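You operate a simulated robot arm through the tools that you are given. There is no shell and no other tool. Be economical: measure what you need, move in short steps, check, and stop when the job is done.

You are at the controls of a simulated two-armed robot. One attempt, no reset.

Task
On the right half of the wall bench, fold the rag in half.

The check looks at the end state, three seconds after you hand in, the way a careful person would. Anything else that was tipped, shoved, dropped, spilled or broken makes it a failure. Flat cloth is picked up by pressing the open fingertips on it (5 to 10 N) and closing them slowly along it; thin cloth reads only 2 to 8 mm in the jaws.

Robot
Two 7-joint arms with two-finger parallel grippers on one trunk, on a base that drives. Base frame: it is fixed to the floor where the robot stands at the start and does not move with it; the origin is under the middle of the robot, x ahead of it, y to its left, z up; the surface under the hand at the start is at about z = 0.8. Readings come in m, rad, newtons and seconds.
The left shoulder is at the start at [0.07, 0.163, 1.12], the right one opposite. With the tool pointing down near the work surface each hand reaches from about 0.4 to 0.88 m from the robot's upright axis, wherever it stands, measured 20 degrees to its own side. Places, roughly: right half of the wall bench [0.6, 0.4, 0.8]. Payload 3.43 kg a hand.
The tool frame of a hand sits at the grasp point between the pads (the TCP): z along the fingers, y along the line on which they close. The tips reach 0.034 m beyond it. The gripper opens to 0.128 m. The fingers are 0.024 m wide and 0.012 m thick; the gripper's body (0.048 by 0.13 m) begins 0.096 m behind the TCP.
Orientation is that of the tool frame in the base frame, as a unit quaternion [x, y, z, w]. With the fingers straight down and closing along the base's y, the tool's x points along the base's -x, its y along +y and its z along -z.

Tools
- The arms move only by the tool apply_moves. It takes "left_targets", "right_targets" or both (then of equal length, played together; a hand with none holds still); each is a list of rows, each a list of 3 entries, a list of its own where there are three numbers: the gripper command, from -1 (shut) to 1 (fully open), values between in proportion, then the shift along the tool's x, y, z in units of 500 mm (1.0 is 500 mm), then the turn, a rotation vector about the tool's x, y, z in units of 45 degrees (1.0 is 45 degrees). In form: [[gripper, [x, y, z], [wx, wy, wz]], ...]. A call has 1 to 8 rows; each row is the pose to reach, as a shift and turn from the pose commanded when the call began, along the tool's axes at that moment. A call with a number of a shift or a turn outside -1 to 1 is refused whole. Rows are played at 5 a second. More than 0.05 m and 0.15 rad between two rows, or a gripper value outside its range, and nothing of the call is played. Where a pose cannot be reached the arm comes as near as it can. A force on the tool above 40 N (or 10 N above the force at the start of the call, whichever is more), or a blocked arm, ends the call early, and 0.2 s more pass. The fingers move at their own pace (about 0.153 m/s each) and stop on an object; they squeeze with about 23 N. The grip force told is the motor's: it shows also when the fingers shut on nothing. Time passes only in rows, and 0.2 s behind the last, so rows that repeat a pose let the fingers close. The reply holds the time, the measured pose of the TCP, the force on the tool along the base axes, the opening and the grip force, in the units named above and with some noise, with the torque about the TCP (base axes, N m) and any sound that the robot's microphone picked up.
- Cameras (640 x 400 px; columns grow to the right, rows downward): "scene" is now at [0.1329, 0.0167, 1.3384]; the picture's right is [0.20, -0.98, 0.00], its down [-0.64, -0.13, -0.75] and it looks along [0.74, 0.15, -0.66] (base axes); focal length 256 px, centre (320, 200). "left" rides on the left gripper at [0.076, 0.011, -0.16] in its tool frame; the picture's right is [-0.15, 0.99, 0.00], its down [-0.88, -0.13, -0.46] and it looks along [-0.45, -0.07, 0.89] (tool axes); focal length 234 px, centre (320, 200). "right" rides on the right gripper at [0.076, -0.011, -0.16] in its tool frame; the picture's right is [0.15, 0.99, 0.00], its down [-0.88, 0.13, -0.46] and it looks along [-0.45, 0.07, 0.89] (tool axes); focal length 234 px, centre (320, 200). There is no depth. A picture from a camera that has moved, and an enlarged one, comes with that camera's place and axes in the base frame and with its lens.
- capture(camera): a new picture of that camera. The clock stands still meanwhile.
- slide_trunk(by): slides the trunk up (or, below 0, down) by that many m; the arms and the scene camera ride with it, the base frame stays. It gives what a move gives, with no picture.
- roll_base(legs): drives the robot by 1 to 6 legs, each [ahead, left, turn to the left] in m, m and rad, along the robot's own axes; the way and the turn of a leg run together, so that a leg with both is an arc; at most 1.5 m and 3.142 rad a leg. The arms and the cameras ride along, it lands a little off, and it stops where it bumps. It gives what a move gives.
- head_to(pan, tilt): turns the head with the scene camera to pan (to the left, within 1.501 rad either way) and tilt (down, from -0.506 to 1.204), counted from straight ahead of the robot. It gives what a move gives.
- enlarge(camera, box): a new picture of the part [left, top, right, bottom] of that camera's present view, enlarged. The clock stands still meanwhile.
- finish_job(): hands the job in; it is judged then, once.

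Work in short steps. Places have to be worked out from the pictures, the camera data and where the tool is seen: move nearer, look again, correct. Check each grasp and each placing, and mend what went wrong. You have 120 turns and 100 pictures in all, those below and enlarged ones among them. Open the grippers and draw the arms clear of the work before you hand the job in, unless the task says otherwise; then end with one line.

The tools are called after "Request:" by a JSON object that holds its "fn" and its "kwargs". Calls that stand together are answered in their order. apply_moves: Moves the arms, as the interface text tells. Its arguments: {"type":"object","properties":{"left_targets":{"type":"array"},"right_targets":{"type":"array"}},"required":[]} The other tools are called the same way: slide_trunk (by) slides the trunk up or down; roll_base (legs) drives the base; head_to (pan, tilt) turns the head that bears the scene camera; capture (camera) takes a picture; enlarge (camera, box) takes an enlarged picture of a part of a camera's view; finish_job () hands the job in.

At the start:

```text
time_s: 0.0
left_ee_pos: [0.5407, 0.4768, 1.0421]
left_ee_rot: [0.0, 1.0, 0.001, 0.0]
left_contact_force: [-0.1, 0.4, 0.3]
left_torque: [-0.02, 0.0, 0.0]
left_finger_gap: 0.128
left_finger_force: 0.0
right_ee_pos: [0.7348, -0.1013, 0.9946]
right_ee_rot: [0.0, 1.0, 0.0, -0.001]
right_contact_force: [-0.1, -0.3, -0.4]
right_torque: [-0.04, 0.0, 0.03]
right_finger_gap: 0.1279
right_finger_force: 0.1
trunk travel left (down, up): [-0.6, 0.34]
robot x, y, heading: [0.0015, -0.0001, -0.003]
head pan, tilt: [0.199, 0.716]
```

scene: 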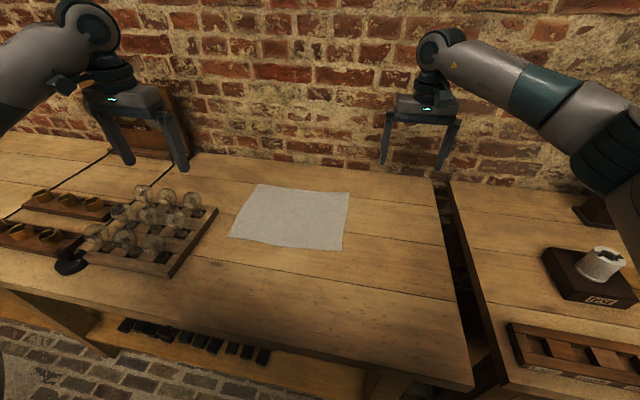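
right: 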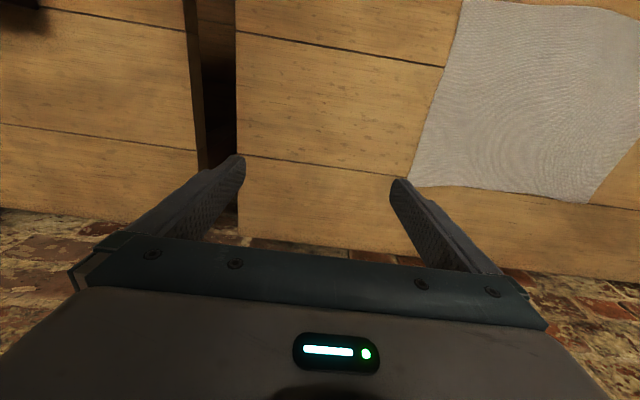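
left: 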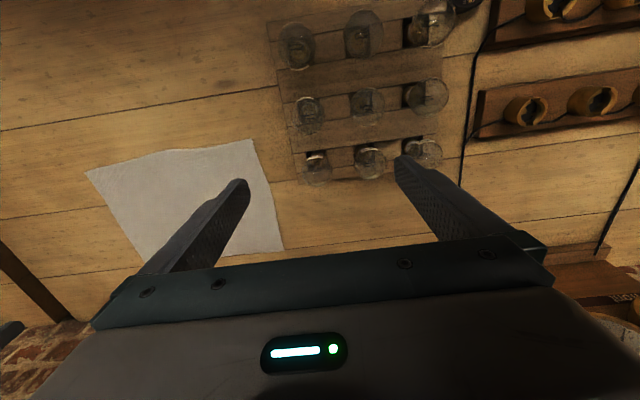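

The rag's corners work out at about A(0.775,0.367), B(0.79,0.05), C(0.555,0.044) and D(0.534,0.349). I plan to pinch the near corners C and D, one per hand, and carry them to B and A. First I move both hands above them for a closer look.

Request:
{"fn": "apply_moves", "kwargs": {"left_targets": [[0.0, [0, -0.076, 0], [0, 0, 0]], [-0.2, [0, -0.152, 0], [0, 0, 0]], [-0.2, [0, -0.228, 0], [0, 0, 0]], [-0.2, [-0.01, -0.304, 0], [0, 0, 0]], [-0.2, [-0.01, -0.304, 0.073], [0, 0, 0]], [-0.2, [-0.01, -0.304, 0.147], [0, 0, 0]], [-0.2, [-0.01, -0.304, 0.22], [0, 0, 0]], [-0.2, [-0.01, -0.304, 0.22], [0, 0, 0]]], "right_targets": [[0.0, [0.048, 0.05, 0.019], [0, 0, 0]], [-0.2, [0.097, 0.1, 0.037], [0, 0, 0]], [-0.2, [0.145, 0.15, 0.056], [0, 0, 0]], [-0.2, [0.193, 0.2, 0.074], [0, 0, 0]], [-0.2, [0.241, 0.25, 0.093], [0, 0, 0]], [-0.2, [0.29, 0.3, 0.111], [0, 0, 0]], [-0.2, [0.338, 0.352, 0.13], [0, 0, 0]], [-0.2, [0.338, 0.352, 0.13], [0, 0, 0]]]}}

Request:
{"fn": "capture", "kwargs": {"camera": "scene"}}

Request:
{"fn": "capture", "kwargs": {"camera": "left"}}

Request:
{"fn": "capture", "kwargs": {"camera": "right"}}

```text
time_s: 1.8
left_ee_pos: [0.5462, 0.3252, 0.9321]
left_ee_rot: [0.0, 1.0, 0.0, 0.0]
left_contact_force: [0.1, -0.1, -0.6]
left_torque: [0.0, -0.03, -0.03]
left_finger_gap: 0.0513
left_finger_force: 0.1
right_ee_pos: [0.5646, 0.0749, 0.9297]
right_ee_rot: [0.0, 1.0, 0.001, 0.0]
right_contact_force: [-0.4, 0.5, -0.2]
right_torque: [0.0, 0.01, 0.01]
right_finger_gap: 0.0508
right_finger_force: 0.0
trunk travel left (down, up): [-0.6, 0.34]
robot x, y, heading: [0.0016, -0.0002, 0.001]
head pan, tilt: [0.199, 0.716]
```

```text
96 pictures are left
camera scene: at [0.1327, 0.0158, 1.3385], right [0.2, -0.98, 0.0], down [-0.64, -0.13, -0.75], along [0.74, 0.15, -0.66], focal length 256 px, centre (320, 200)
```

scene: 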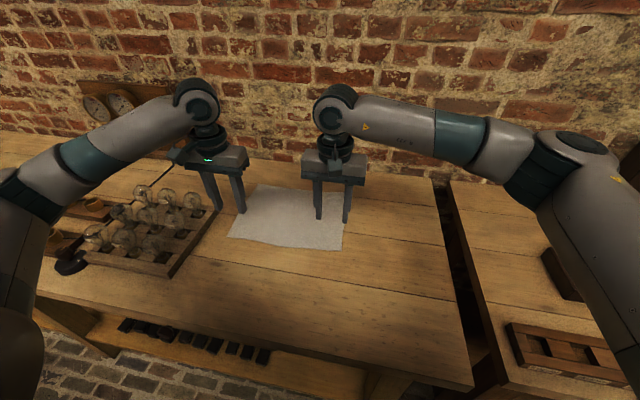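

```text
95 pictures are left
camera left: at [0.4687, 0.3362, 1.0913], right [0.15, 0.99, 0.0], down [0.88, -0.13, 0.46], along [0.45, -0.07, -0.89], focal length 234 px, centre (320, 200)
```

left: 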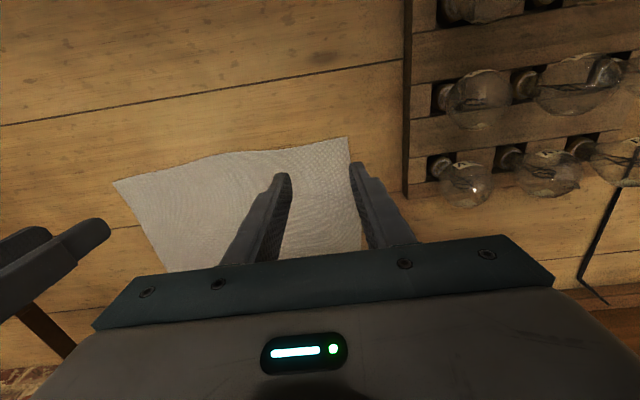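

```text
94 pictures are left
camera right: at [0.4893, 0.0623, 1.0905], right [-0.15, 0.99, 0.0], down [0.88, 0.13, 0.46], along [0.45, 0.07, -0.89], focal length 234 px, centre (320, 200)
```

right: 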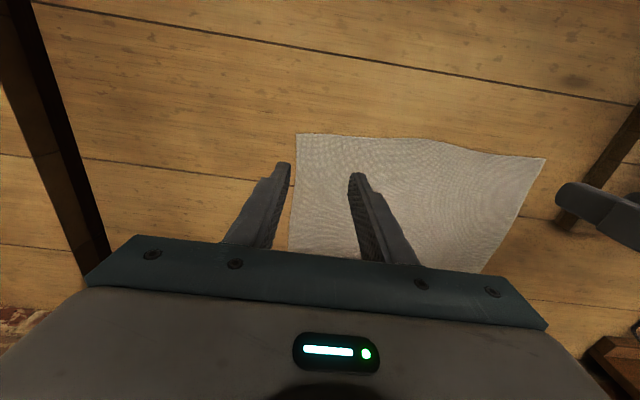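

Using both wrist cameras, D is at about (0.534,0.359) and C at about (0.549,0.043). I make small corrections and lower both hands to just above the cloth.

Request:
{"fn": "apply_moves", "kwargs": {"left_targets": [[-0.2, [-0.008, -0.01, 0.06], [0, 0, 0]], [-0.2, [-0.008, -0.01, 0.12], [0, 0, 0]], [-0.2, [-0.008, -0.01, 0.17], [0, 0, 0]], [-0.2, [-0.008, -0.01, 0.17], [0, 0, 0]]], "right_targets": [[-0.2, [0.004, 0.016, 0.06], [0, 0, 0]], [-0.2, [0.004, 0.016, 0.12], [0, 0, 0]], [-0.2, [0.004, 0.016, 0.166], [0, 0, 0]], [-0.2, [0.004, 0.016, 0.166], [0, 0, 0]]]}}

Request:
{"fn": "capture", "kwargs": {"camera": "left"}}

Request:
{"fn": "capture", "kwargs": {"camera": "right"}}

```text
time_s: 2.8
left_ee_pos: [0.5498, 0.3205, 0.8468]
left_ee_rot: [-0.001, 1.0, 0.0, 0.001]
left_contact_force: [-0.5, 0.1, 1.0]
left_torque: [0.02, 0.01, 0.03]
left_finger_gap: 0.0511
left_finger_force: 0.1
right_ee_pos: [0.5649, 0.0819, 0.8456]
right_ee_rot: [0.0, 1.0, 0.0, 0.0]
right_contact_force: [0.1, 1.0, 0.4]
right_torque: [-0.02, -0.01, 0.02]
right_finger_gap: 0.0513
right_finger_force: 0.1
trunk travel left (down, up): [-0.6, 0.34]
robot x, y, heading: [-0.0, 0.0024, 0.003]
head pan, tilt: [0.199, 0.716]
```

```text
93 pictures are left
camera left: at [0.4725, 0.3312, 1.0071], right [0.15, 0.99, 0.0], down [0.88, -0.13, 0.46], along [0.45, -0.07, -0.89], focal length 234 px, centre (320, 200)
```

left: 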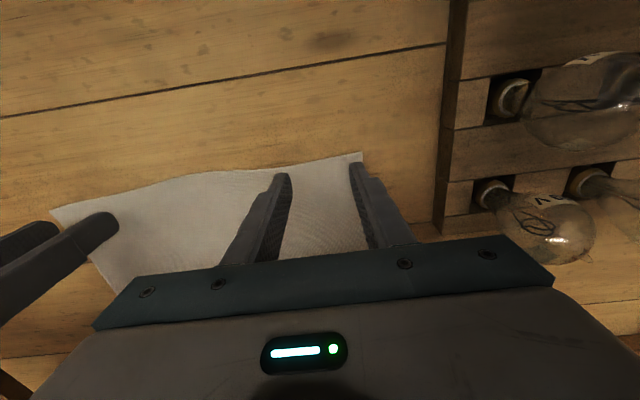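

```text
92 pictures are left
camera right: at [0.4878, 0.0705, 1.0074], right [-0.15, 0.99, 0.0], down [0.88, 0.13, 0.46], along [0.45, 0.07, -0.89], focal length 234 px, centre (320, 200)
```

right: 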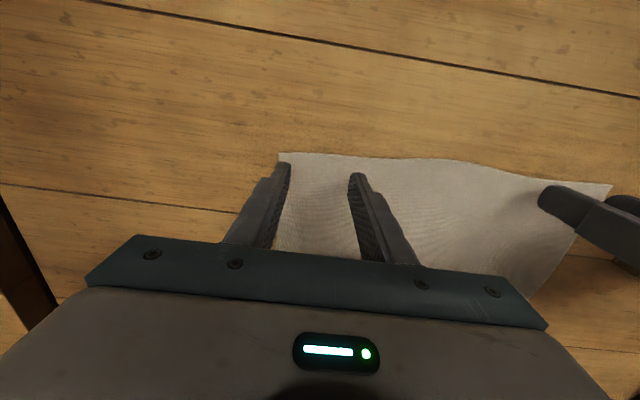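

Both tips sit about 12 mm above the cloth, just inside its near edge. I press down in small steps and watch the force.

Request:
{"fn": "apply_moves", "kwargs": {"left_targets": [[-0.2, [0, 0, 0.008], [0, 0, 0]], [-0.2, [0, 0, 0.016], [0, 0, 0]], [-0.2, [0, 0, 0.024], [0, 0, 0]], [-0.2, [0, 0, 0.024], [0, 0, 0]]], "right_targets": [[-0.2, [0, 0, 0.008], [0, 0, 0]], [-0.2, [0, 0, 0.016], [0, 0, 0]], [-0.2, [0, 0, 0.022], [0, 0, 0]], [-0.2, [0, 0, 0.022], [0, 0, 0]]]}}

```text
time_s: 3.8
left_ee_pos: [0.5498, 0.3208, 0.836]
left_ee_rot: [0.001, 1.0, 0.0, -0.001]
left_contact_force: [-0.2, 0.0, 0.8]
left_torque: [0.03, -0.01, 0.03]
left_finger_gap: 0.0514
left_finger_force: 0.1
right_ee_pos: [0.5627, 0.0827, 0.837]
right_ee_rot: [0.0, 1.0, 0.0, 0.0]
right_contact_force: [-0.6, -0.1, 0.1]
right_torque: [0.0, 0.01, -0.03]
right_finger_gap: 0.0512
right_finger_force: 0.0
trunk travel left (down, up): [-0.6, 0.34]
robot x, y, heading: [0.0008, 0.0012, -0.003]
head pan, tilt: [0.199, 0.716]
```

There is no contact yet, so I keep going down in 1 mm steps.

Request:
{"fn": "apply_moves", "kwargs": {"left_targets": [[-0.2, [0, 0, 0.002], [0, 0, 0]], [-0.2, [0, 0, 0.004], [0, 0, 0]], [-0.2, [0, 0, 0.006], [0, 0, 0]], [-0.2, [0, 0, 0.006], [0, 0, 0]]], "right_targets": [[-0.2, [0, 0, 0.002], [0, 0, 0]], [-0.2, [0, 0, 0.004], [0, 0, 0]], [-0.2, [0, 0, 0.006], [0, 0, 0]], [-0.2, [0, 0, 0.006], [0, 0, 0]]]}}

```text
time_s: 4.8
left_ee_pos: [0.5506, 0.3203, 0.8362]
left_ee_rot: [0.0, 1.0, 0.0, 0.002]
left_contact_force: [2.3, 3.2, 22.5]
left_torque: [0.34, 0.0, -0.05]
left_finger_gap: 0.0513
left_finger_force: 0.0
right_ee_pos: [0.5623, 0.0811, 0.835]
right_ee_rot: [0.0, 1.0, 0.001, 0.001]
right_contact_force: [2.5, 0.4, 6.3]
right_torque: [-0.12, -0.01, 0.01]
right_finger_gap: 0.0514
right_finger_force: 0.1
trunk travel left (down, up): [-0.6, 0.34]
robot x, y, heading: [-0.0051, -0.0025, -0.001]
head pan, tilt: [0.199, 0.716]
```

The right hand is pressing at 6 N, which is good. The left is at 22 N, so I back it off slightly.

Request:
{"fn": "apply_moves", "kwargs": {"left_targets": [[-0.2, [0, 0, -0.003], [0, 0, 0]], [-0.2, [0, 0, -0.003], [0, 0, 0]]]}}

```text
time_s: 5.4
left_ee_pos: [0.55, 0.319, 0.8355]
left_ee_rot: [0.0, 1.0, -0.001, 0.001]
left_contact_force: [3.4, 2.2, 14.6]
left_torque: [0.19, -0.08, -0.02]
left_finger_gap: 0.0513
left_finger_force: 0.3
right_ee_pos: [0.5627, 0.0807, 0.8352]
right_ee_rot: [0.0, 1.0, 0.001, 0.0]
right_contact_force: [1.4, 0.8, 14.0]
right_torque: [-0.2, -0.04, 0.0]
right_finger_gap: 0.051
right_finger_force: 0.1
trunk travel left (down, up): [-0.6, 0.34]
robot x, y, heading: [0.0006, 0.0001, -0.005]
head pan, tilt: [0.199, 0.716]
```

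Both now read about 14 N, so I lift each by about 0.7 mm and read again.

Request:
{"fn": "apply_moves", "kwargs": {"left_targets": [[-0.2, [0, 0, -0.0015], [0, 0, 0]], [-0.2, [0, 0, -0.0015], [0, 0, 0]]], "right_targets": [[-0.2, [0, 0, -0.0012], [0, 0, 0]], [-0.2, [0, 0, -0.0012], [0, 0, 0]]]}}

```text
time_s: 6.0
left_ee_pos: [0.5492, 0.3187, 0.836]
left_ee_rot: [0.0, 1.0, 0.0, 0.001]
left_contact_force: [1.2, 0.7, 6.2]
left_torque: [0.13, -0.06, -0.02]
left_finger_gap: 0.0511
left_finger_force: 0.0
right_ee_pos: [0.5641, 0.0812, 0.8346]
right_ee_rot: [0.0, 1.0, -0.001, 0.001]
right_contact_force: [3.2, -0.5, 16.8]
right_torque: [-0.27, -0.04, 0.04]
right_finger_gap: 0.0512
right_finger_force: 0.0
trunk travel left (down, up): [-0.6, 0.34]
robot x, y, heading: [0.0003, 0.0017, 0.001]
head pan, tilt: [0.199, 0.716]
```

The left is at 6 N and the right at 17 N. I back the right off about 1 mm, then close both slowly.

Request:
{"fn": "apply_moves", "kwargs": {"left_targets": [[-0.2, [0, 0, 0], [0, 0, 0]], [-0.32, [0, 0, 0], [0, 0, 0]], [-0.44, [0, 0, 0], [0, 0, 0]], [-0.56, [0, 0, 0], [0, 0, 0]], [-0.68, [0, 0, 0], [0, 0, 0]], [-0.8, [0, 0, 0], [0, 0, 0]], [-0.92, [0, 0, 0], [0, 0, 0]], [-1, [0, 0, 0], [0, 0, 0]]], "right_targets": [[-0.2, [0, 0, -0.0018], [0, 0, 0]], [-0.32, [0, 0, -0.0018], [0, 0, 0]], [-0.44, [0, 0, -0.0018], [0, 0, 0]], [-0.56, [0, 0, -0.0018], [0, 0, 0]], [-0.68, [0, 0, -0.0018], [0, 0, 0]], [-0.8, [0, 0, -0.0018], [0, 0, 0]], [-0.92, [0, 0, -0.0018], [0, 0, 0]], [-1, [0, 0, -0.0018], [0, 0, 0]]]}}

Request:
{"fn": "capture", "kwargs": {"camera": "left"}}

Request:
{"fn": "capture", "kwargs": {"camera": "right"}}

```text
time_s: 7.8
left_ee_pos: [0.5489, 0.3202, 0.8349]
left_ee_rot: [0.0, 1.0, -0.001, 0.0]
left_contact_force: [-0.6, -0.3, 5.0]
left_torque: [-0.02, 0.02, 0.04]
left_finger_gap: 0.0023
left_finger_force: 22.6
right_ee_pos: [0.5644, 0.0816, 0.8347]
right_ee_rot: [0.001, 1.0, 0.0, -0.001]
right_contact_force: [-0.5, 0.9, 5.6]
right_torque: [-0.01, 0.06, 0.0]
right_finger_gap: 0.0069
right_finger_force: 22.9
trunk travel left (down, up): [-0.6, 0.34]
robot x, y, heading: [-0.0023, 0.0034, 0.003]
head pan, tilt: [0.199, 0.716]
```

```text
91 pictures are left
camera left: at [0.4726, 0.3306, 0.9952], right [0.15, 0.99, 0.0], down [0.88, -0.13, 0.46], along [0.45, -0.07, -0.89], focal length 234 px, centre (320, 200)
```

left: 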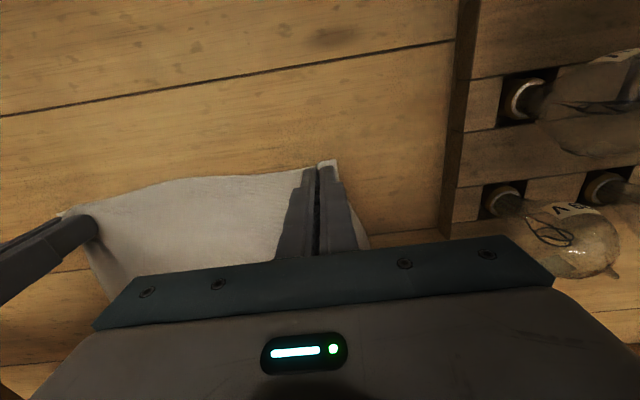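

```text
90 pictures are left
camera right: at [0.4872, 0.0705, 0.9958], right [-0.15, 0.99, 0.0], down [0.88, 0.13, 0.46], along [0.45, 0.07, -0.89], focal length 234 px, centre (320, 200)
```

right: 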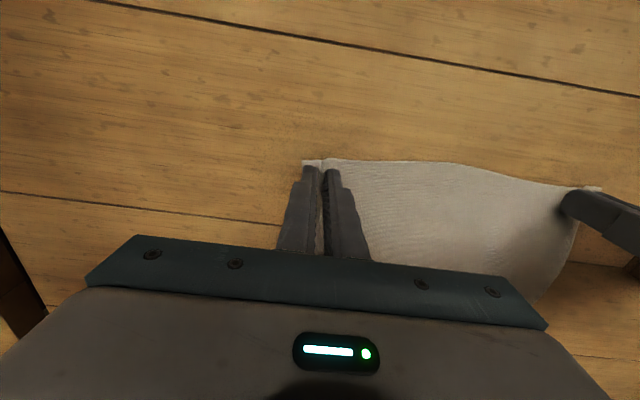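

The jaws read 2.3 mm and 6.9 mm, which suggests cloth in both. I lift 5 cm and check.

Request:
{"fn": "apply_moves", "kwargs": {"left_targets": [[-1, [0, 0, -0.03], [0, 0, 0]], [-1, [-0.015, 0, -0.06], [0, 0, 0]], [-1, [-0.03, 0, -0.1], [0, 0, 0]], [-1, [-0.03, 0, -0.1], [0, 0, 0]]], "right_targets": [[-1, [0, 0, -0.03], [0, 0, 0]], [-1, [-0.015, 0, -0.06], [0, 0, 0]], [-1, [-0.03, 0, -0.1], [0, 0, 0]], [-1, [-0.03, 0, -0.1], [0, 0, 0]]]}}

Request:
{"fn": "capture", "kwargs": {"camera": "scene"}}

Request:
{"fn": "capture", "kwargs": {"camera": "left"}}

Request:
{"fn": "capture", "kwargs": {"camera": "right"}}

```text
time_s: 8.8
left_ee_pos: [0.5663, 0.3201, 0.886]
left_ee_rot: [0.001, 1.0, 0.0, 0.0]
left_contact_force: [1.3, -0.3, 0.4]
left_torque: [0.01, 0.03, -0.01]
left_finger_gap: 0.0025
left_finger_force: 22.9
right_ee_pos: [0.5787, 0.082, 0.8857]
right_ee_rot: [-0.001, 1.0, 0.001, 0.0]
right_contact_force: [-0.4, 0.5, -0.5]
right_torque: [0.01, 0.03, -0.01]
right_finger_gap: 0.0068
right_finger_force: 23.4
trunk travel left (down, up): [-0.6, 0.34]
robot x, y, heading: [-0.0013, 0.0025, 0.0]
head pan, tilt: [0.199, 0.716]
```

```text
89 pictures are left
camera scene: at [0.133, 0.0168, 1.3384], right [0.2, -0.98, 0.0], down [-0.64, -0.13, -0.75], along [0.74, 0.15, -0.66], focal length 256 px, centre (320, 200)
```

scene: 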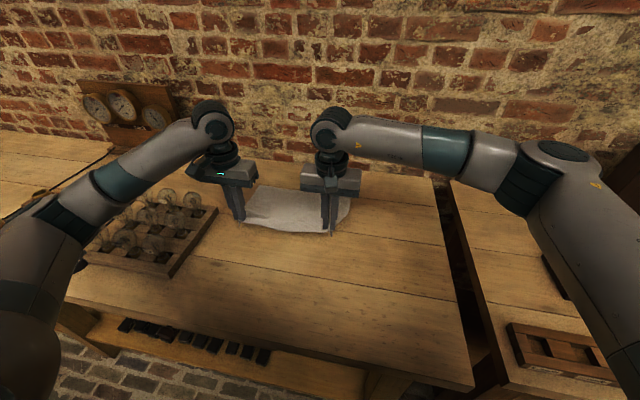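

```text
88 pictures are left
camera left: at [0.4885, 0.3315, 1.0449], right [0.15, 0.99, 0.0], down [0.88, -0.13, 0.46], along [0.45, -0.07, -0.89], focal length 234 px, centre (320, 200)
```

left: 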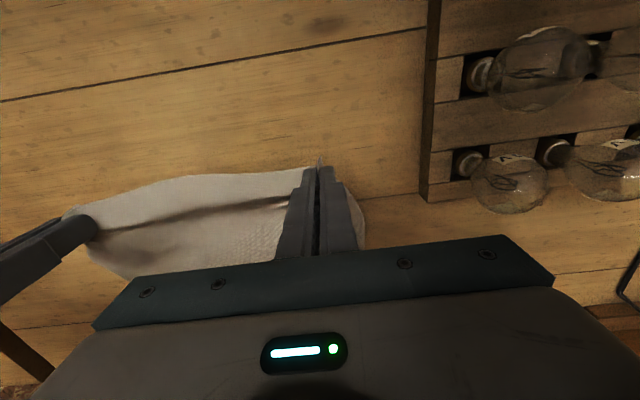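

```text
87 pictures are left
camera right: at [0.5031, 0.0709, 1.0456], right [-0.15, 0.99, 0.0], down [0.88, 0.13, 0.46], along [0.45, 0.07, -0.89], focal length 234 px, centre (320, 200)
```

right: 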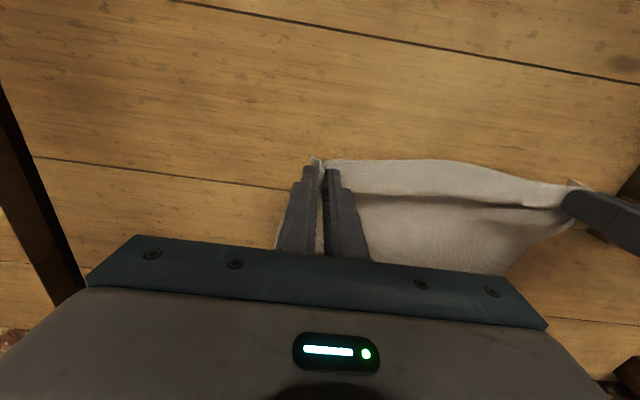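

Both corners are held and lifting cleanly. I carry them over in an arc around the mid line (x≈0.66).

Request:
{"fn": "apply_moves", "kwargs": {"left_targets": [[-1, [-0.019, 0, -0.022], [0, 0, 0]], [-1, [-0.045, 0, -0.045], [0, 0, 0]], [-1, [-0.08, 0, -0.065], [0, 0, 0]], [-1, [-0.115, 0, -0.08], [0, 0, 0]], [-1, [-0.15, 0, -0.088], [0, 0, 0]], [-1, [-0.188, 0, -0.092], [0, 0, 0]], [-1, [-0.225, 0, -0.088], [0, 0, 0]], [-1, [-0.26, 0, -0.078], [0, 0, 0]]], "right_targets": [[-1, [-0.019, 0, -0.022], [0, 0, 0]], [-1, [-0.045, 0, -0.045], [0, 0, 0]], [-1, [-0.08, 0, -0.065], [0, 0, 0]], [-1, [-0.115, 0, -0.08], [0, 0, 0]], [-1, [-0.15, 0, -0.088], [0, 0, 0]], [-1, [-0.188, 0, -0.092], [0, 0, 0]], [-1, [-0.225, 0, -0.088], [0, 0, 0]], [-1, [-0.26, 0, -0.078], [0, 0, 0]]]}}

Request:
{"fn": "capture", "kwargs": {"camera": "scene"}}

Request:
{"fn": "capture", "kwargs": {"camera": "left"}}

Request:
{"fn": "capture", "kwargs": {"camera": "right"}}

```text
time_s: 10.6
left_ee_pos: [0.6963, 0.3206, 0.9244]
left_ee_rot: [-0.001, 1.0, -0.001, 0.0]
left_contact_force: [0.0, -0.1, -1.3]
left_torque: [0.01, -0.01, -0.01]
left_finger_gap: 0.0022
left_finger_force: 23.1
right_ee_pos: [0.7096, 0.0835, 0.9231]
right_ee_rot: [0.0, 1.0, 0.0, 0.0]
right_contact_force: [-0.5, 0.2, -0.2]
right_torque: [0.03, -0.01, 0.0]
right_finger_gap: 0.007
right_finger_force: 22.8
trunk travel left (down, up): [-0.6, 0.34]
robot x, y, heading: [-0.0007, -0.0015, 0.0]
head pan, tilt: [0.199, 0.716]
```

```text
86 pictures are left
camera scene: at [0.1339, 0.0168, 1.3383], right [0.2, -0.98, 0.0], down [-0.64, -0.13, -0.75], along [0.74, 0.15, -0.66], focal length 256 px, centre (320, 200)
```

scene: 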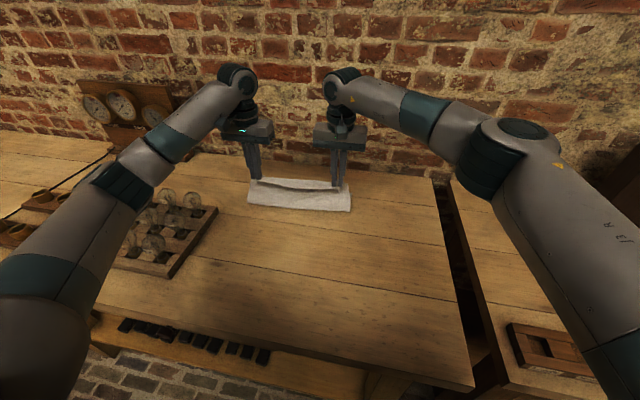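

```text
85 pictures are left
camera left: at [0.6197, 0.3314, 1.0831], right [0.15, 0.99, 0.0], down [0.88, -0.13, 0.46], along [0.45, -0.07, -0.89], focal length 234 px, centre (320, 200)
```

left: 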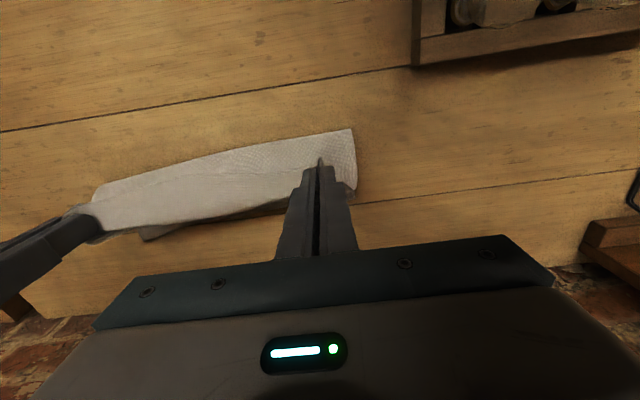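

```text
84 pictures are left
camera right: at [0.6339, 0.071, 1.0835], right [-0.15, 0.99, 0.0], down [0.88, 0.13, 0.46], along [0.45, 0.07, -0.89], focal length 234 px, centre (320, 200)
```

right: 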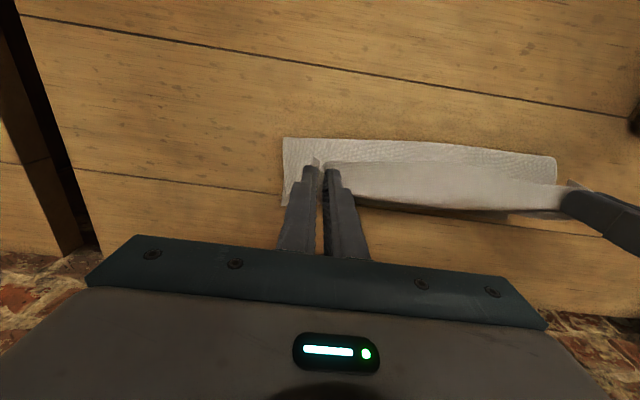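

The fold is forming cleanly with the crease near x≈0.67. I continue the arc down to just above the far edge, with a slight overshoot.

Request:
{"fn": "apply_moves", "kwargs": {"left_targets": [[-1, [-0.035, 0, 0.012], [0, 0, 0]], [-1, [-0.065, 0, 0.028], [0, 0, 0]], [-1, [-0.095, 0, 0.05], [0, 0, 0]], [-1, [-0.122, 0, 0.08], [0, 0, 0]], [-1, [-0.142, 0, 0.11], [0, 0, 0]], [-1, [-0.152, 0, 0.14], [0, 0, 0]], [-1, [-0.152, 0, 0.156], [0, 0, 0]], [-1, [-0.152, 0, 0.156], [0, 0, 0]]], "right_targets": [[-1, [-0.035, 0, 0.012], [0, 0, 0]], [-1, [-0.065, 0, 0.028], [0, 0, 0]], [-1, [-0.095, 0, 0.05], [0, 0, 0]], [-1, [-0.122, 0, 0.08], [0, 0, 0]], [-1, [-0.142, 0, 0.11], [0, 0, 0]], [-1, [-0.152, 0, 0.14], [0, 0, 0]], [-1, [-0.152, 0, 0.156], [0, 0, 0]], [-1, [-0.152, 0, 0.156], [0, 0, 0]]]}}

Request:
{"fn": "capture", "kwargs": {"camera": "scene"}}

Request:
{"fn": "capture", "kwargs": {"camera": "left"}}

Request:
{"fn": "capture", "kwargs": {"camera": "right"}}

```text
time_s: 12.4
left_ee_pos: [0.7712, 0.3201, 0.8472]
left_ee_rot: [0.0, 1.0, 0.0, 0.0]
left_contact_force: [-0.2, -1.4, -0.2]
left_torque: [-0.08, 0.01, -0.03]
left_finger_gap: 0.0023
left_finger_force: 23.0
right_ee_pos: [0.7648, 0.0793, 0.8493]
right_ee_rot: [0.0, 1.0, 0.0, 0.0]
right_contact_force: [0.5, 2.6, -0.7]
right_torque: [0.09, -0.03, -0.02]
right_finger_gap: 0.007
right_finger_force: 22.9
right hand out of reach, approached as far as the arm can: row 4, 5, 6, 7, 8
trunk travel left (down, up): [-0.6, 0.34]
robot x, y, heading: [-0.0023, 0.0014, 0.002]
head pan, tilt: [0.199, 0.716]
```

```text
83 pictures are left
camera scene: at [0.1331, 0.0162, 1.3384], right [0.2, -0.98, 0.0], down [-0.64, -0.13, -0.75], along [0.74, 0.15, -0.66], focal length 256 px, centre (320, 200)
```

scene: 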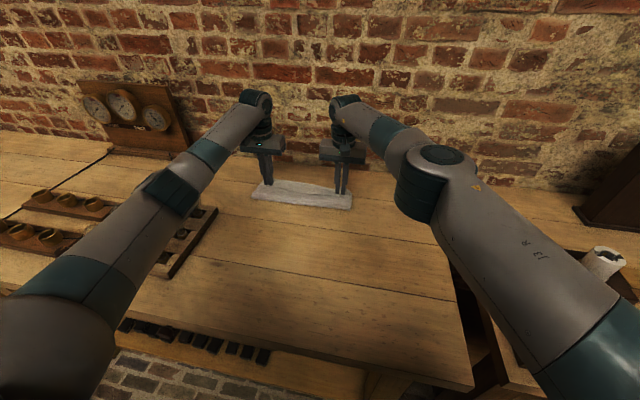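

```text
82 pictures are left
camera left: at [0.6942, 0.3309, 1.0059], right [0.15, 0.99, 0.0], down [0.88, -0.13, 0.46], along [0.45, -0.07, -0.89], focal length 234 px, centre (320, 200)
```

left: 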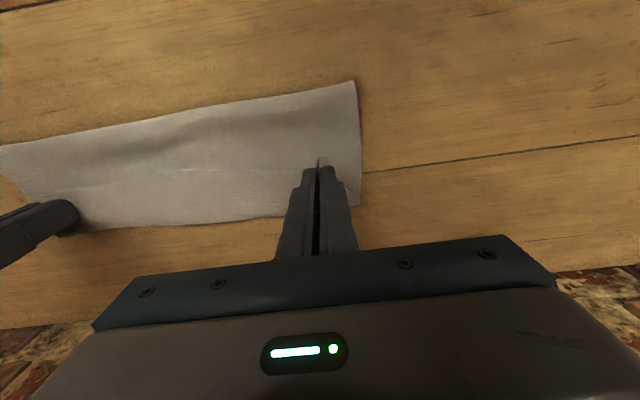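

```text
81 pictures are left
camera right: at [0.6901, 0.0661, 1.0107], right [-0.15, 0.99, 0.0], down [0.88, 0.13, 0.46], along [0.45, 0.07, -0.89], focal length 234 px, centre (320, 200)
```

right: 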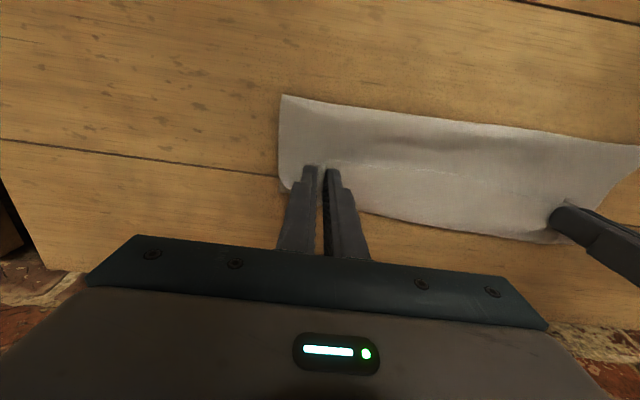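

The right arm is at its reach limit at x≈0.765. I enlarge the scene view to see how the layers lie.

Request:
{"fn": "enlarge", "kwargs": {"camera": "scene", "box": [240, 140, 368, 220]}}

Request:
{"fn": "enlarge", "kwargs": {"camera": "left", "box": [160, 70, 400, 250]}}

Request:
{"fn": "enlarge", "kwargs": {"camera": "right", "box": [240, 70, 480, 250]}}

```text
5.00 times, centred on (304, 180) of scene
camera zoom: at [0.1331, 0.0162, 1.3384], right [0.2, -0.98, 0.0], down [-0.64, -0.13, -0.75], along [0.74, 0.15, -0.66], focal length 1278 px, centre (400, 300)
```

zoom: 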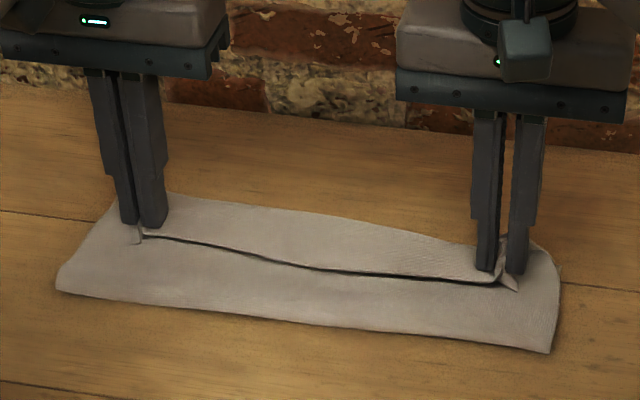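

```text
2.22 times, centred on (280, 160) of left
camera zoom: at [0.6942, 0.3309, 1.0059], right [0.15, 0.99, 0.0], down [0.88, -0.13, 0.46], along [0.45, -0.07, -0.89], focal length 520 px, centre (409, 289)
```

zoom: 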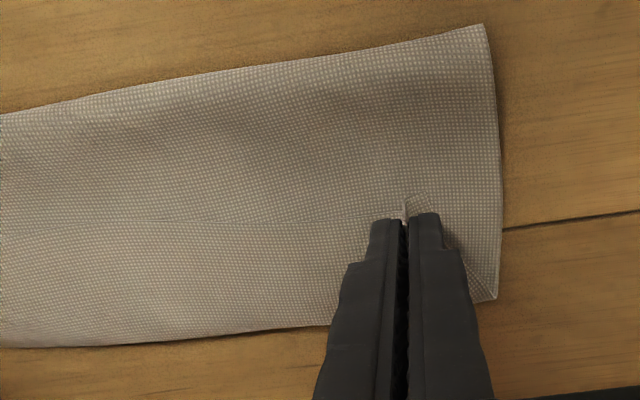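

```text
2.22 times, centred on (360, 160) of right
camera zoom: at [0.6901, 0.0661, 1.0107], right [-0.15, 0.99, 0.0], down [0.88, 0.13, 0.46], along [0.45, 0.07, -0.89], focal length 520 px, centre (231, 289)
```

zoom: 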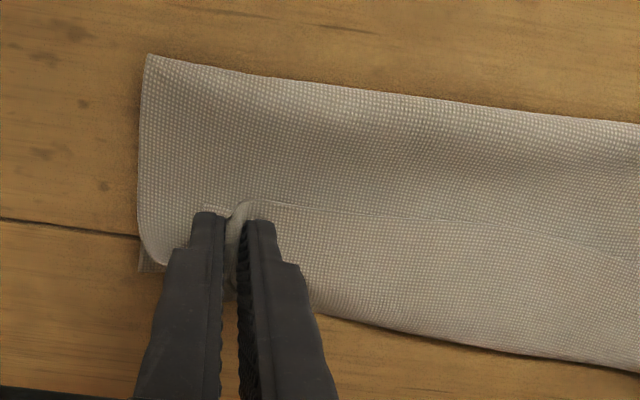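

The picture shows the edge curled back toward the robot: the strip between the hands faces −x, so the upper half wasn't taut. I lift back up over the middle to straighten it.

Request:
{"fn": "apply_moves", "kwargs": {"left_targets": [[-1, [0.01, 0, -0.04], [0, 0, 0]], [-1, [0.04, 0, -0.08], [0, 0, 0]], [-1, [0.08, 0, -0.115], [0, 0, 0]], [-1, [0.13, 0, -0.14], [0, 0, 0]], [-1, [0.18, 0, -0.14], [0, 0, 0]], [-1, [0.22, 0, -0.14], [0, 0, 0]], [-1, [0.22, 0, -0.14], [0, 0, 0]]], "right_targets": [[-1, [0.01, 0, -0.04], [0, 0, 0]], [-1, [0.04, 0, -0.08], [0, 0, 0]], [-1, [0.08, 0, -0.115], [0, 0, 0]], [-1, [0.13, 0, -0.14], [0, 0, 0]], [-1, [0.18, 0, -0.14], [0, 0, 0]], [-1, [0.22, 0, -0.14], [0, 0, 0]], [-1, [0.22, 0, -0.14], [0, 0, 0]]]}}

Request:
{"fn": "capture", "kwargs": {"camera": "scene"}}

Request:
{"fn": "enlarge", "kwargs": {"camera": "scene", "box": [224, 140, 368, 230]}}

```text
time_s: 14.0
left_ee_pos: [0.6611, 0.3197, 0.9147]
left_ee_rot: [0.0, 1.0, 0.0, -0.002]
left_contact_force: [0.6, -1.8, -0.3]
left_torque: [-0.08, 0.02, 0.01]
left_finger_gap: 0.0022
left_finger_force: 22.6
right_ee_pos: [0.655, 0.0778, 0.9214]
right_ee_rot: [0.001, 1.0, 0.0, -0.001]
right_contact_force: [0.8, 1.5, 0.1]
right_torque: [0.09, 0.0, -0.01]
right_finger_gap: 0.0069
right_finger_force: 23.4
trunk travel left (down, up): [-0.6, 0.34]
robot x, y, heading: [-0.0046, -0.0023, 0.006]
head pan, tilt: [0.199, 0.716]
```

```text
77 pictures are left
camera scene: at [0.1337, 0.0166, 1.3383], right [0.2, -0.98, 0.0], down [-0.64, -0.13, -0.75], along [0.74, 0.15, -0.66], focal length 256 px, centre (320, 200)
```

scene: 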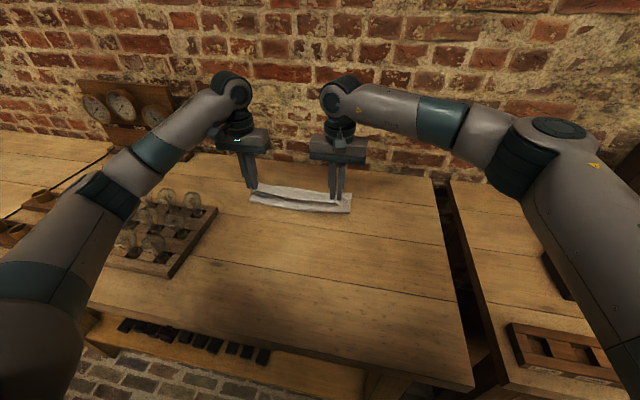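

```text
4.44 times, centred on (296, 185) of scene
camera zoom: at [0.1337, 0.0166, 1.3383], right [0.2, -0.98, 0.0], down [-0.64, -0.13, -0.75], along [0.74, 0.15, -0.66], focal length 1136 px, centre (427, 267)
```

zoom: 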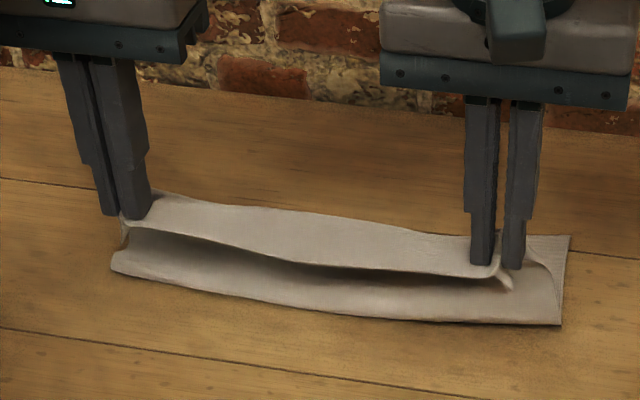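

The crease needs to roll back to x≈0.66, so I pull the hands back to x≈0.60 and also look down to check for base clearance to the bench.

Request:
{"fn": "apply_moves", "kwargs": {"left_targets": [[-1, [0.04, -0.002, 0.01], [0, 0, 0]], [-1, [0.08, -0.004, 0.015], [0, 0, 0]], [-1, [0.12, -0.006, 0.02], [0, 0, 0]], [-1, [0.12, -0.006, 0.02], [0, 0, 0]]], "right_targets": [[-1, [0.03, 0.002, 0.01], [0, 0, 0]], [-1, [0.06, 0.004, 0.02], [0, 0, 0]], [-1, [0.09, 0.006, 0.034], [0, 0, 0]], [-1, [0.09, 0.006, 0.034], [0, 0, 0]]]}}

Request:
{"fn": "enlarge", "kwargs": {"camera": "scene", "box": [224, 140, 368, 230]}}

Request:
{"fn": "head_to", "kwargs": {"pan": 0.0, "tilt": 1.2}}

Request:
{"fn": "capture", "kwargs": {"camera": "scene"}}

```text
time_s: 15.0
left_ee_pos: [0.6013, 0.3159, 0.9066]
left_ee_rot: [0.0, 1.0, 0.0, 0.0]
left_contact_force: [-1.0, 0.5, -0.5]
left_torque: [-0.03, -0.02, 0.0]
left_finger_gap: 0.0022
left_finger_force: 23.1
right_ee_pos: [0.6099, 0.0809, 0.9028]
right_ee_rot: [0.0, 1.0, 0.0, 0.0]
right_contact_force: [0.1, -0.4, 0.2]
right_torque: [0.01, -0.02, 0.02]
right_finger_gap: 0.0069
right_finger_force: 23.0
trunk travel left (down, up): [-0.6, 0.34]
robot x, y, heading: [0.0003, -0.002, 0.001]
head pan, tilt: [0.199, 0.716]
```

```text
4.44 times, centred on (296, 185) of scene
camera zoom: at [0.1334, 0.0165, 1.3383], right [0.2, -0.98, 0.0], down [-0.64, -0.13, -0.75], along [0.74, 0.15, -0.66], focal length 1136 px, centre (427, 267)
```

zoom: 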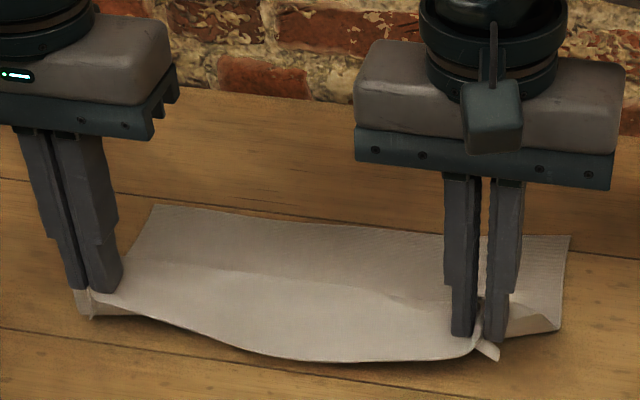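

```text
time_s: 15.9
left_ee_pos: [0.6017, 0.3161, 0.9072]
left_ee_rot: [0.0, 1.0, 0.0, 0.0]
left_contact_force: [-0.6, -0.6, -0.1]
left_torque: [0.0, 0.0, -0.02]
left_finger_gap: 0.0021
left_finger_force: 22.8
right_ee_pos: [0.6107, 0.0814, 0.903]
right_ee_rot: [0.0, 1.0, 0.0, 0.0]
right_contact_force: [-0.7, 0.3, -0.5]
right_torque: [0.0, -0.01, 0.0]
right_finger_gap: 0.0069
right_finger_force: 22.7
trunk travel left (down, up): [-0.6, 0.34]
robot x, y, heading: [0.0011, -0.0017, 0.001]
head pan, tilt: [0.0, 1.201]
```

```text
74 pictures are left
camera scene: at [0.1063, 0.0, 1.3038], right [0.0, -1.0, 0.0], down [-0.93, 0.0, -0.36], along [0.36, 0.0, -0.93], focal length 256 px, centre (320, 200)
```

scene: 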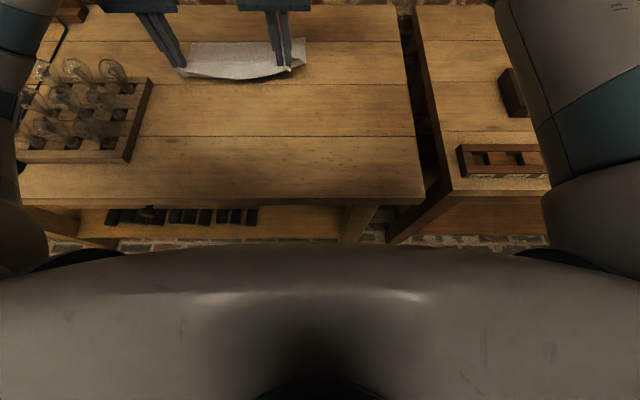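

There's little room ahead of the base, so I won't drive. If needed, a slight tilt of the right hand extends its reach. I restore the head and run a tauter arc (r≈0.108), stopping past the apex.

Request:
{"fn": "head_to", "kwargs": {"pan": 0.199, "tilt": 0.9}}

Request:
{"fn": "apply_moves", "kwargs": {"left_targets": [[-1, [-0.004, 0, -0.045], [0, 0, 0]], [-1, [-0.04, 0, -0.06], [0, 0, 0]], [-1, [-0.074, 0, -0.07], [0, 0, 0]], [-1, [-0.112, 0, -0.073], [0, 0, 0]], [-1, [-0.15, 0, -0.07], [0, 0, 0]], [-1, [-0.188, 0, -0.06], [0, 0, 0]], [-1, [-0.22, 0, -0.045], [0, 0, 0]], [-1, [-0.264, 0, -0.01], [0, 0, 0]]], "right_targets": [[-1, [-0.008, 0, -0.053], [0, 0, 0]], [-1, [-0.044, 0, -0.068], [0, 0, 0]], [-1, [-0.078, 0, -0.078], [0, 0, 0]], [-1, [-0.116, 0, -0.081], [0, 0, 0]], [-1, [-0.154, 0, -0.078], [0, 0, 0]], [-1, [-0.192, 0, -0.068], [0, -0.05, 0]], [-1, [-0.224, 0, -0.053], [0, -0.1, 0]], [-1, [-0.268, 0, -0.018], [0, -0.15, 0]]]}}

Request:
{"fn": "enlarge", "kwargs": {"camera": "scene", "box": [224, 80, 384, 180]}}

Request:
{"fn": "capture", "kwargs": {"camera": "left"}}

Request:
{"fn": "capture", "kwargs": {"camera": "right"}}

```text
time_s: 16.7
left_ee_pos: [0.6013, 0.3156, 0.9068]
left_ee_rot: [0.001, 1.0, -0.001, 0.0]
left_contact_force: [-0.3, -0.3, 0.4]
left_torque: [0.02, -0.02, -0.02]
left_finger_gap: 0.0023
left_finger_force: 22.7
right_ee_pos: [0.6105, 0.081, 0.9039]
right_ee_rot: [0.0, 1.0, 0.0, 0.0]
right_contact_force: [-0.1, 0.2, -0.5]
right_torque: [0.0, -0.03, 0.04]
right_finger_gap: 0.0066
right_finger_force: 23.2
trunk travel left (down, up): [-0.6, 0.34]
robot x, y, heading: [-0.0005, 0.0005, 0.0]
head pan, tilt: [0.199, 0.901]
```

```text
time_s: 18.5
left_ee_pos: [0.7339, 0.3173, 0.9078]
left_ee_rot: [0.001, 1.0, 0.0, -0.001]
left_contact_force: [0.4, 0.0, -0.7]
left_torque: [0.01, 0.03, -0.04]
left_finger_gap: 0.0021
left_finger_force: 23.4
right_ee_pos: [0.7457, 0.0808, 0.9121]
right_ee_rot: [0.0, 0.998, 0.0, 0.058]
right_contact_force: [-0.3, 0.1, -0.3]
right_torque: [0.0, 0.05, 0.02]
right_finger_gap: 0.0067
right_finger_force: 22.7
trunk travel left (down, up): [-0.6, 0.34]
robot x, y, heading: [0.0054, -0.0021, -0.004]
head pan, tilt: [0.199, 0.901]
```

```text
4.00 times, centred on (304, 130) of scene
camera zoom: at [0.1263, 0.0149, 1.3234], right [0.2, -0.98, 0.0], down [-0.77, -0.15, -0.62], along [0.61, 0.12, -0.78], focal length 1022 px, centre (384, 480)
```

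zoom: 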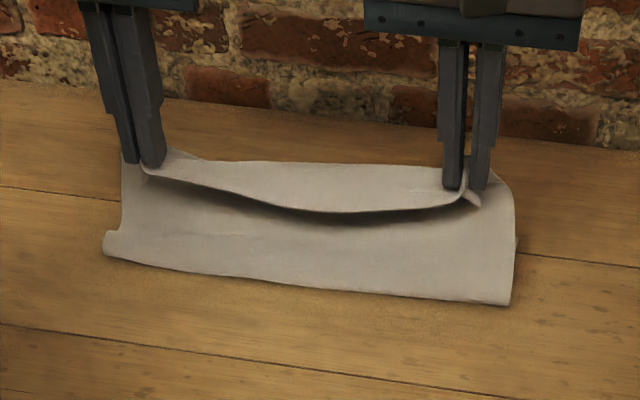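

```text
72 pictures are left
camera left: at [0.6577, 0.3283, 1.0687], right [0.15, 0.99, 0.0], down [0.88, -0.13, 0.45], along [0.45, -0.07, -0.89], focal length 234 px, centre (320, 200)
```

left: 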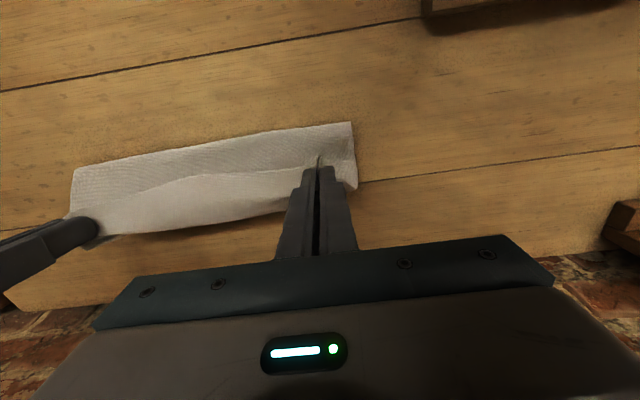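

```text
71 pictures are left
camera right: at [0.6518, 0.0694, 1.0625], right [-0.15, 0.99, -0.02], down [0.82, 0.13, 0.55], along [0.55, 0.07, -0.83], focal length 234 px, centre (320, 200)
```

right: 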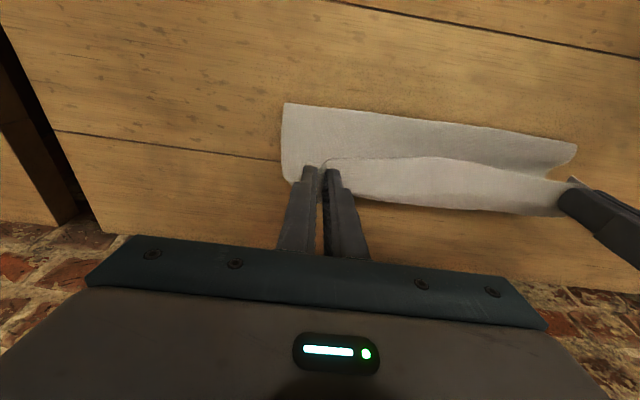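

The grip overlaps about 26 mm of cloth, so a wide strip stays pointing backward. I'll lay the rag flat again and regrip with only the pad ends on the very edge. First I reverse the arc.

Request:
{"fn": "apply_moves", "kwargs": {"left_targets": [[-1, [0.044, 0, -0.035], [0, 0, 0]], [-1, [0.076, 0, -0.05], [0, 0, 0]], [-1, [0.114, 0, -0.06], [0, 0, 0]], [-1, [0.152, 0, -0.063], [0, 0, 0]], [-1, [0.19, 0, -0.06], [0, 0, 0]], [-1, [0.224, 0, -0.05], [0, 0, 0]], [-1, [0.26, 0, -0.035], [0, 0, 0]], [-1, [0.27, 0, 0.01], [0, 0, 0]]], "right_targets": [[-1, [0.04, 0, -0.04], [0, 0.05, 0]], [-1, [0.07, 0, -0.059], [0, 0.1, 0]], [-1, [0.106, 0, -0.073], [0, 0.15, 0]], [-1, [0.1435, 0, -0.0805], [0, 0.15, 0]], [-1, [0.1816, 0, -0.082], [0, 0.15, 0]], [-1, [0.2165, 0, -0.076], [0, 0.15, 0]], [-1, [0.254, 0, -0.0655], [0, 0.15, 0]], [-1, [0.27, 0, -0.021], [0, 0.15, 0]]]}}

```text
time_s: 20.3
left_ee_pos: [0.5977, 0.3164, 0.9058]
left_ee_rot: [0.0, 1.0, 0.0, -0.001]
left_contact_force: [-0.4, 0.0, -0.5]
left_torque: [0.01, 0.01, 0.01]
left_finger_gap: 0.0022
left_finger_force: 23.1
right_ee_pos: [0.6096, 0.0802, 0.9079]
right_ee_rot: [-0.001, 1.0, 0.0, -0.001]
right_contact_force: [0.8, 0.5, -0.7]
right_torque: [0.01, 0.03, -0.01]
right_finger_gap: 0.0067
right_finger_force: 23.2
trunk travel left (down, up): [-0.6, 0.34]
robot x, y, heading: [-0.0041, -0.0001, 0.002]
head pan, tilt: [0.199, 0.901]
```

The hands are back at x≈0.60. I lower the near edge to its original line, pulling slightly taut, then open gently and lift.

Request:
{"fn": "apply_moves", "kwargs": {"left_targets": [[-1, [0.04, 0, 0.02], [0, 0, 0]], [-1, [0.075, 0, 0.055], [0, 0, 0]], [-1, [0.1, 0, 0.095], [0, 0, 0]], [-1, [0.112, 0, 0.134], [0, 0, 0]], [-1, [0.112, 0.004, 0.134], [0, 0, 0]], [-0.8, [0.112, 0.004, 0.134], [0, 0, 0]], [-0.55, [0.112, 0.004, 0.134], [0, 0, 0]], [-0.45, [0.112, 0.004, 0.134], [0, 0, 0]]], "right_targets": [[-1, [0.04, 0, 0.022], [0, 0, 0]], [-1, [0.075, 0, 0.058], [0, 0, 0]], [-1, [0.1, 0, 0.098], [0, 0, 0]], [-1, [0.11, 0, 0.138], [0, 0, 0]], [-1, [0.11, -0.004, 0.138], [0, 0, 0]], [-0.8, [0.11, -0.004, 0.138], [0, 0, 0]], [-0.55, [0.11, -0.004, 0.138], [0, 0, 0]], [-0.45, [0.11, -0.004, 0.138], [0, 0, 0]]]}}

Request:
{"fn": "apply_moves", "kwargs": {"left_targets": [[-0.45, [0, 0, -0.05], [0, 0, 0]], [-0.45, [0.03, 0, -0.12], [0, 0, 0]], [-0.45, [0.06, 0, -0.2], [0, 0, 0]], [-0.45, [0.06, 0, -0.2], [0, 0, 0]]], "right_targets": [[-0.45, [0, 0, -0.05], [0, 0, 0]], [-0.45, [0.03, 0, -0.12], [0, 0, 0]], [-0.45, [0.06, 0, -0.2], [0, 0, 0]], [-0.45, [0.06, 0, -0.2], [0, 0, 0]]]}}

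Request:
{"fn": "capture", "kwargs": {"camera": "left"}}

Request:
{"fn": "capture", "kwargs": {"camera": "right"}}

Request:
{"fn": "capture", "kwargs": {"camera": "scene"}}

```text
time_s: 22.1
left_ee_pos: [0.542, 0.3174, 0.8401]
left_ee_rot: [-0.001, 1.0, 0.0, 0.001]
left_contact_force: [0.1, -0.1, 0.1]
left_torque: [-0.02, 0.03, 0.0]
left_finger_gap: 0.0348
left_finger_force: 0.1
right_ee_pos: [0.5526, 0.079, 0.8387]
right_ee_rot: [0.0, 1.0, 0.0, 0.001]
right_contact_force: [0.2, 0.8, -0.5]
right_torque: [0.02, -0.01, 0.0]
right_finger_gap: 0.0351
right_finger_force: 0.1
trunk travel left (down, up): [-0.6, 0.34]
robot x, y, heading: [-0.0003, -0.001, 0.004]
head pan, tilt: [0.199, 0.901]
```

```text
time_s: 23.1
left_ee_pos: [0.5141, 0.3177, 0.9395]
left_ee_rot: [0.0, 1.0, 0.0, 0.0]
left_contact_force: [0.0, -0.2, 0.5]
left_torque: [-0.05, 0.06, 0.0]
left_finger_gap: 0.0355
left_finger_force: 0.0
right_ee_pos: [0.5236, 0.0803, 0.9386]
right_ee_rot: [0.0, 1.0, 0.0, -0.002]
right_contact_force: [0.0, 0.7, 0.4]
right_torque: [-0.04, 0.05, -0.02]
right_finger_gap: 0.0353
right_finger_force: 0.1
trunk travel left (down, up): [-0.6, 0.34]
robot x, y, heading: [0.001, -0.0009, 0.002]
head pan, tilt: [0.199, 0.901]
```

```text
70 pictures are left
camera left: at [0.4366, 0.3296, 1.0986], right [0.15, 0.99, 0.0], down [0.88, -0.13, 0.45], along [0.45, -0.07, -0.89], focal length 234 px, centre (320, 200)
```

left: 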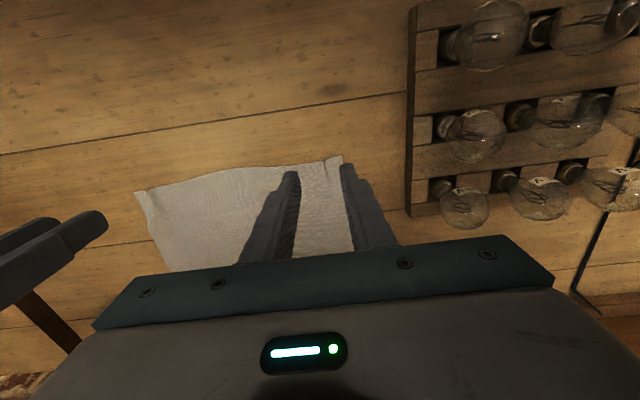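

```text
69 pictures are left
camera right: at [0.4489, 0.0674, 1.0989], right [-0.15, 0.99, 0.0], down [0.88, 0.13, 0.45], along [0.45, 0.07, -0.89], focal length 234 px, centre (320, 200)
```

right: 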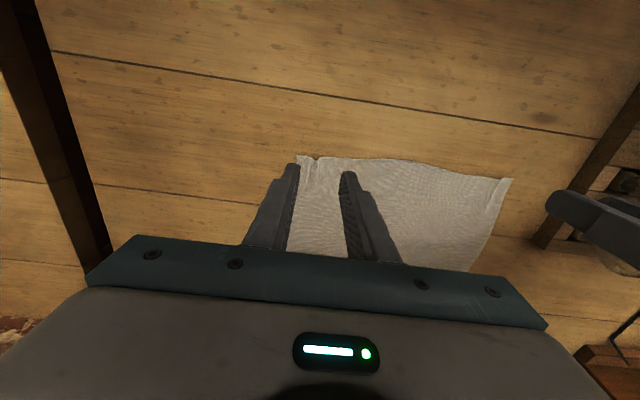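

```text
68 pictures are left
camera scene: at [0.1255, 0.0152, 1.3234], right [0.2, -0.98, 0.0], down [-0.77, -0.16, -0.62], along [0.61, 0.12, -0.78], focal length 256 px, centre (320, 200)
```

scene: 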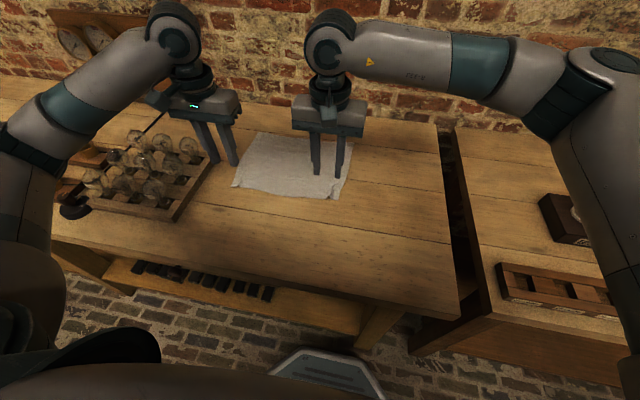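

The rag is flat again, with its near edge at x≈0.530 (left) and 0.542 (right). I sidestep the base 6 cm left so the right arm can reach the far edge.

Request:
{"fn": "roll_base", "kwargs": {"legs": [[0, 0.06, 0]]}}

```text
time_s: 24.1
left_ee_pos: [0.5144, 0.3776, 0.9405]
left_ee_rot: [0.0, 1.0, -0.001, 0.0]
left_contact_force: [0.6, 0.8, 0.3]
left_torque: [-0.03, 0.01, -0.03]
left_finger_gap: 0.0352
left_finger_force: 0.0
right_ee_pos: [0.5234, 0.1388, 0.9387]
right_ee_rot: [-0.001, 1.0, 0.0, 0.0]
right_contact_force: [0.2, -0.2, -0.7]
right_torque: [0.01, 0.0, -0.04]
right_finger_gap: 0.0353
right_finger_force: 0.0
trunk travel left (down, up): [-0.6, 0.34]
robot x, y, heading: [-0.0012, 0.0588, 0.002]
head pan, tilt: [0.199, 0.901]
```

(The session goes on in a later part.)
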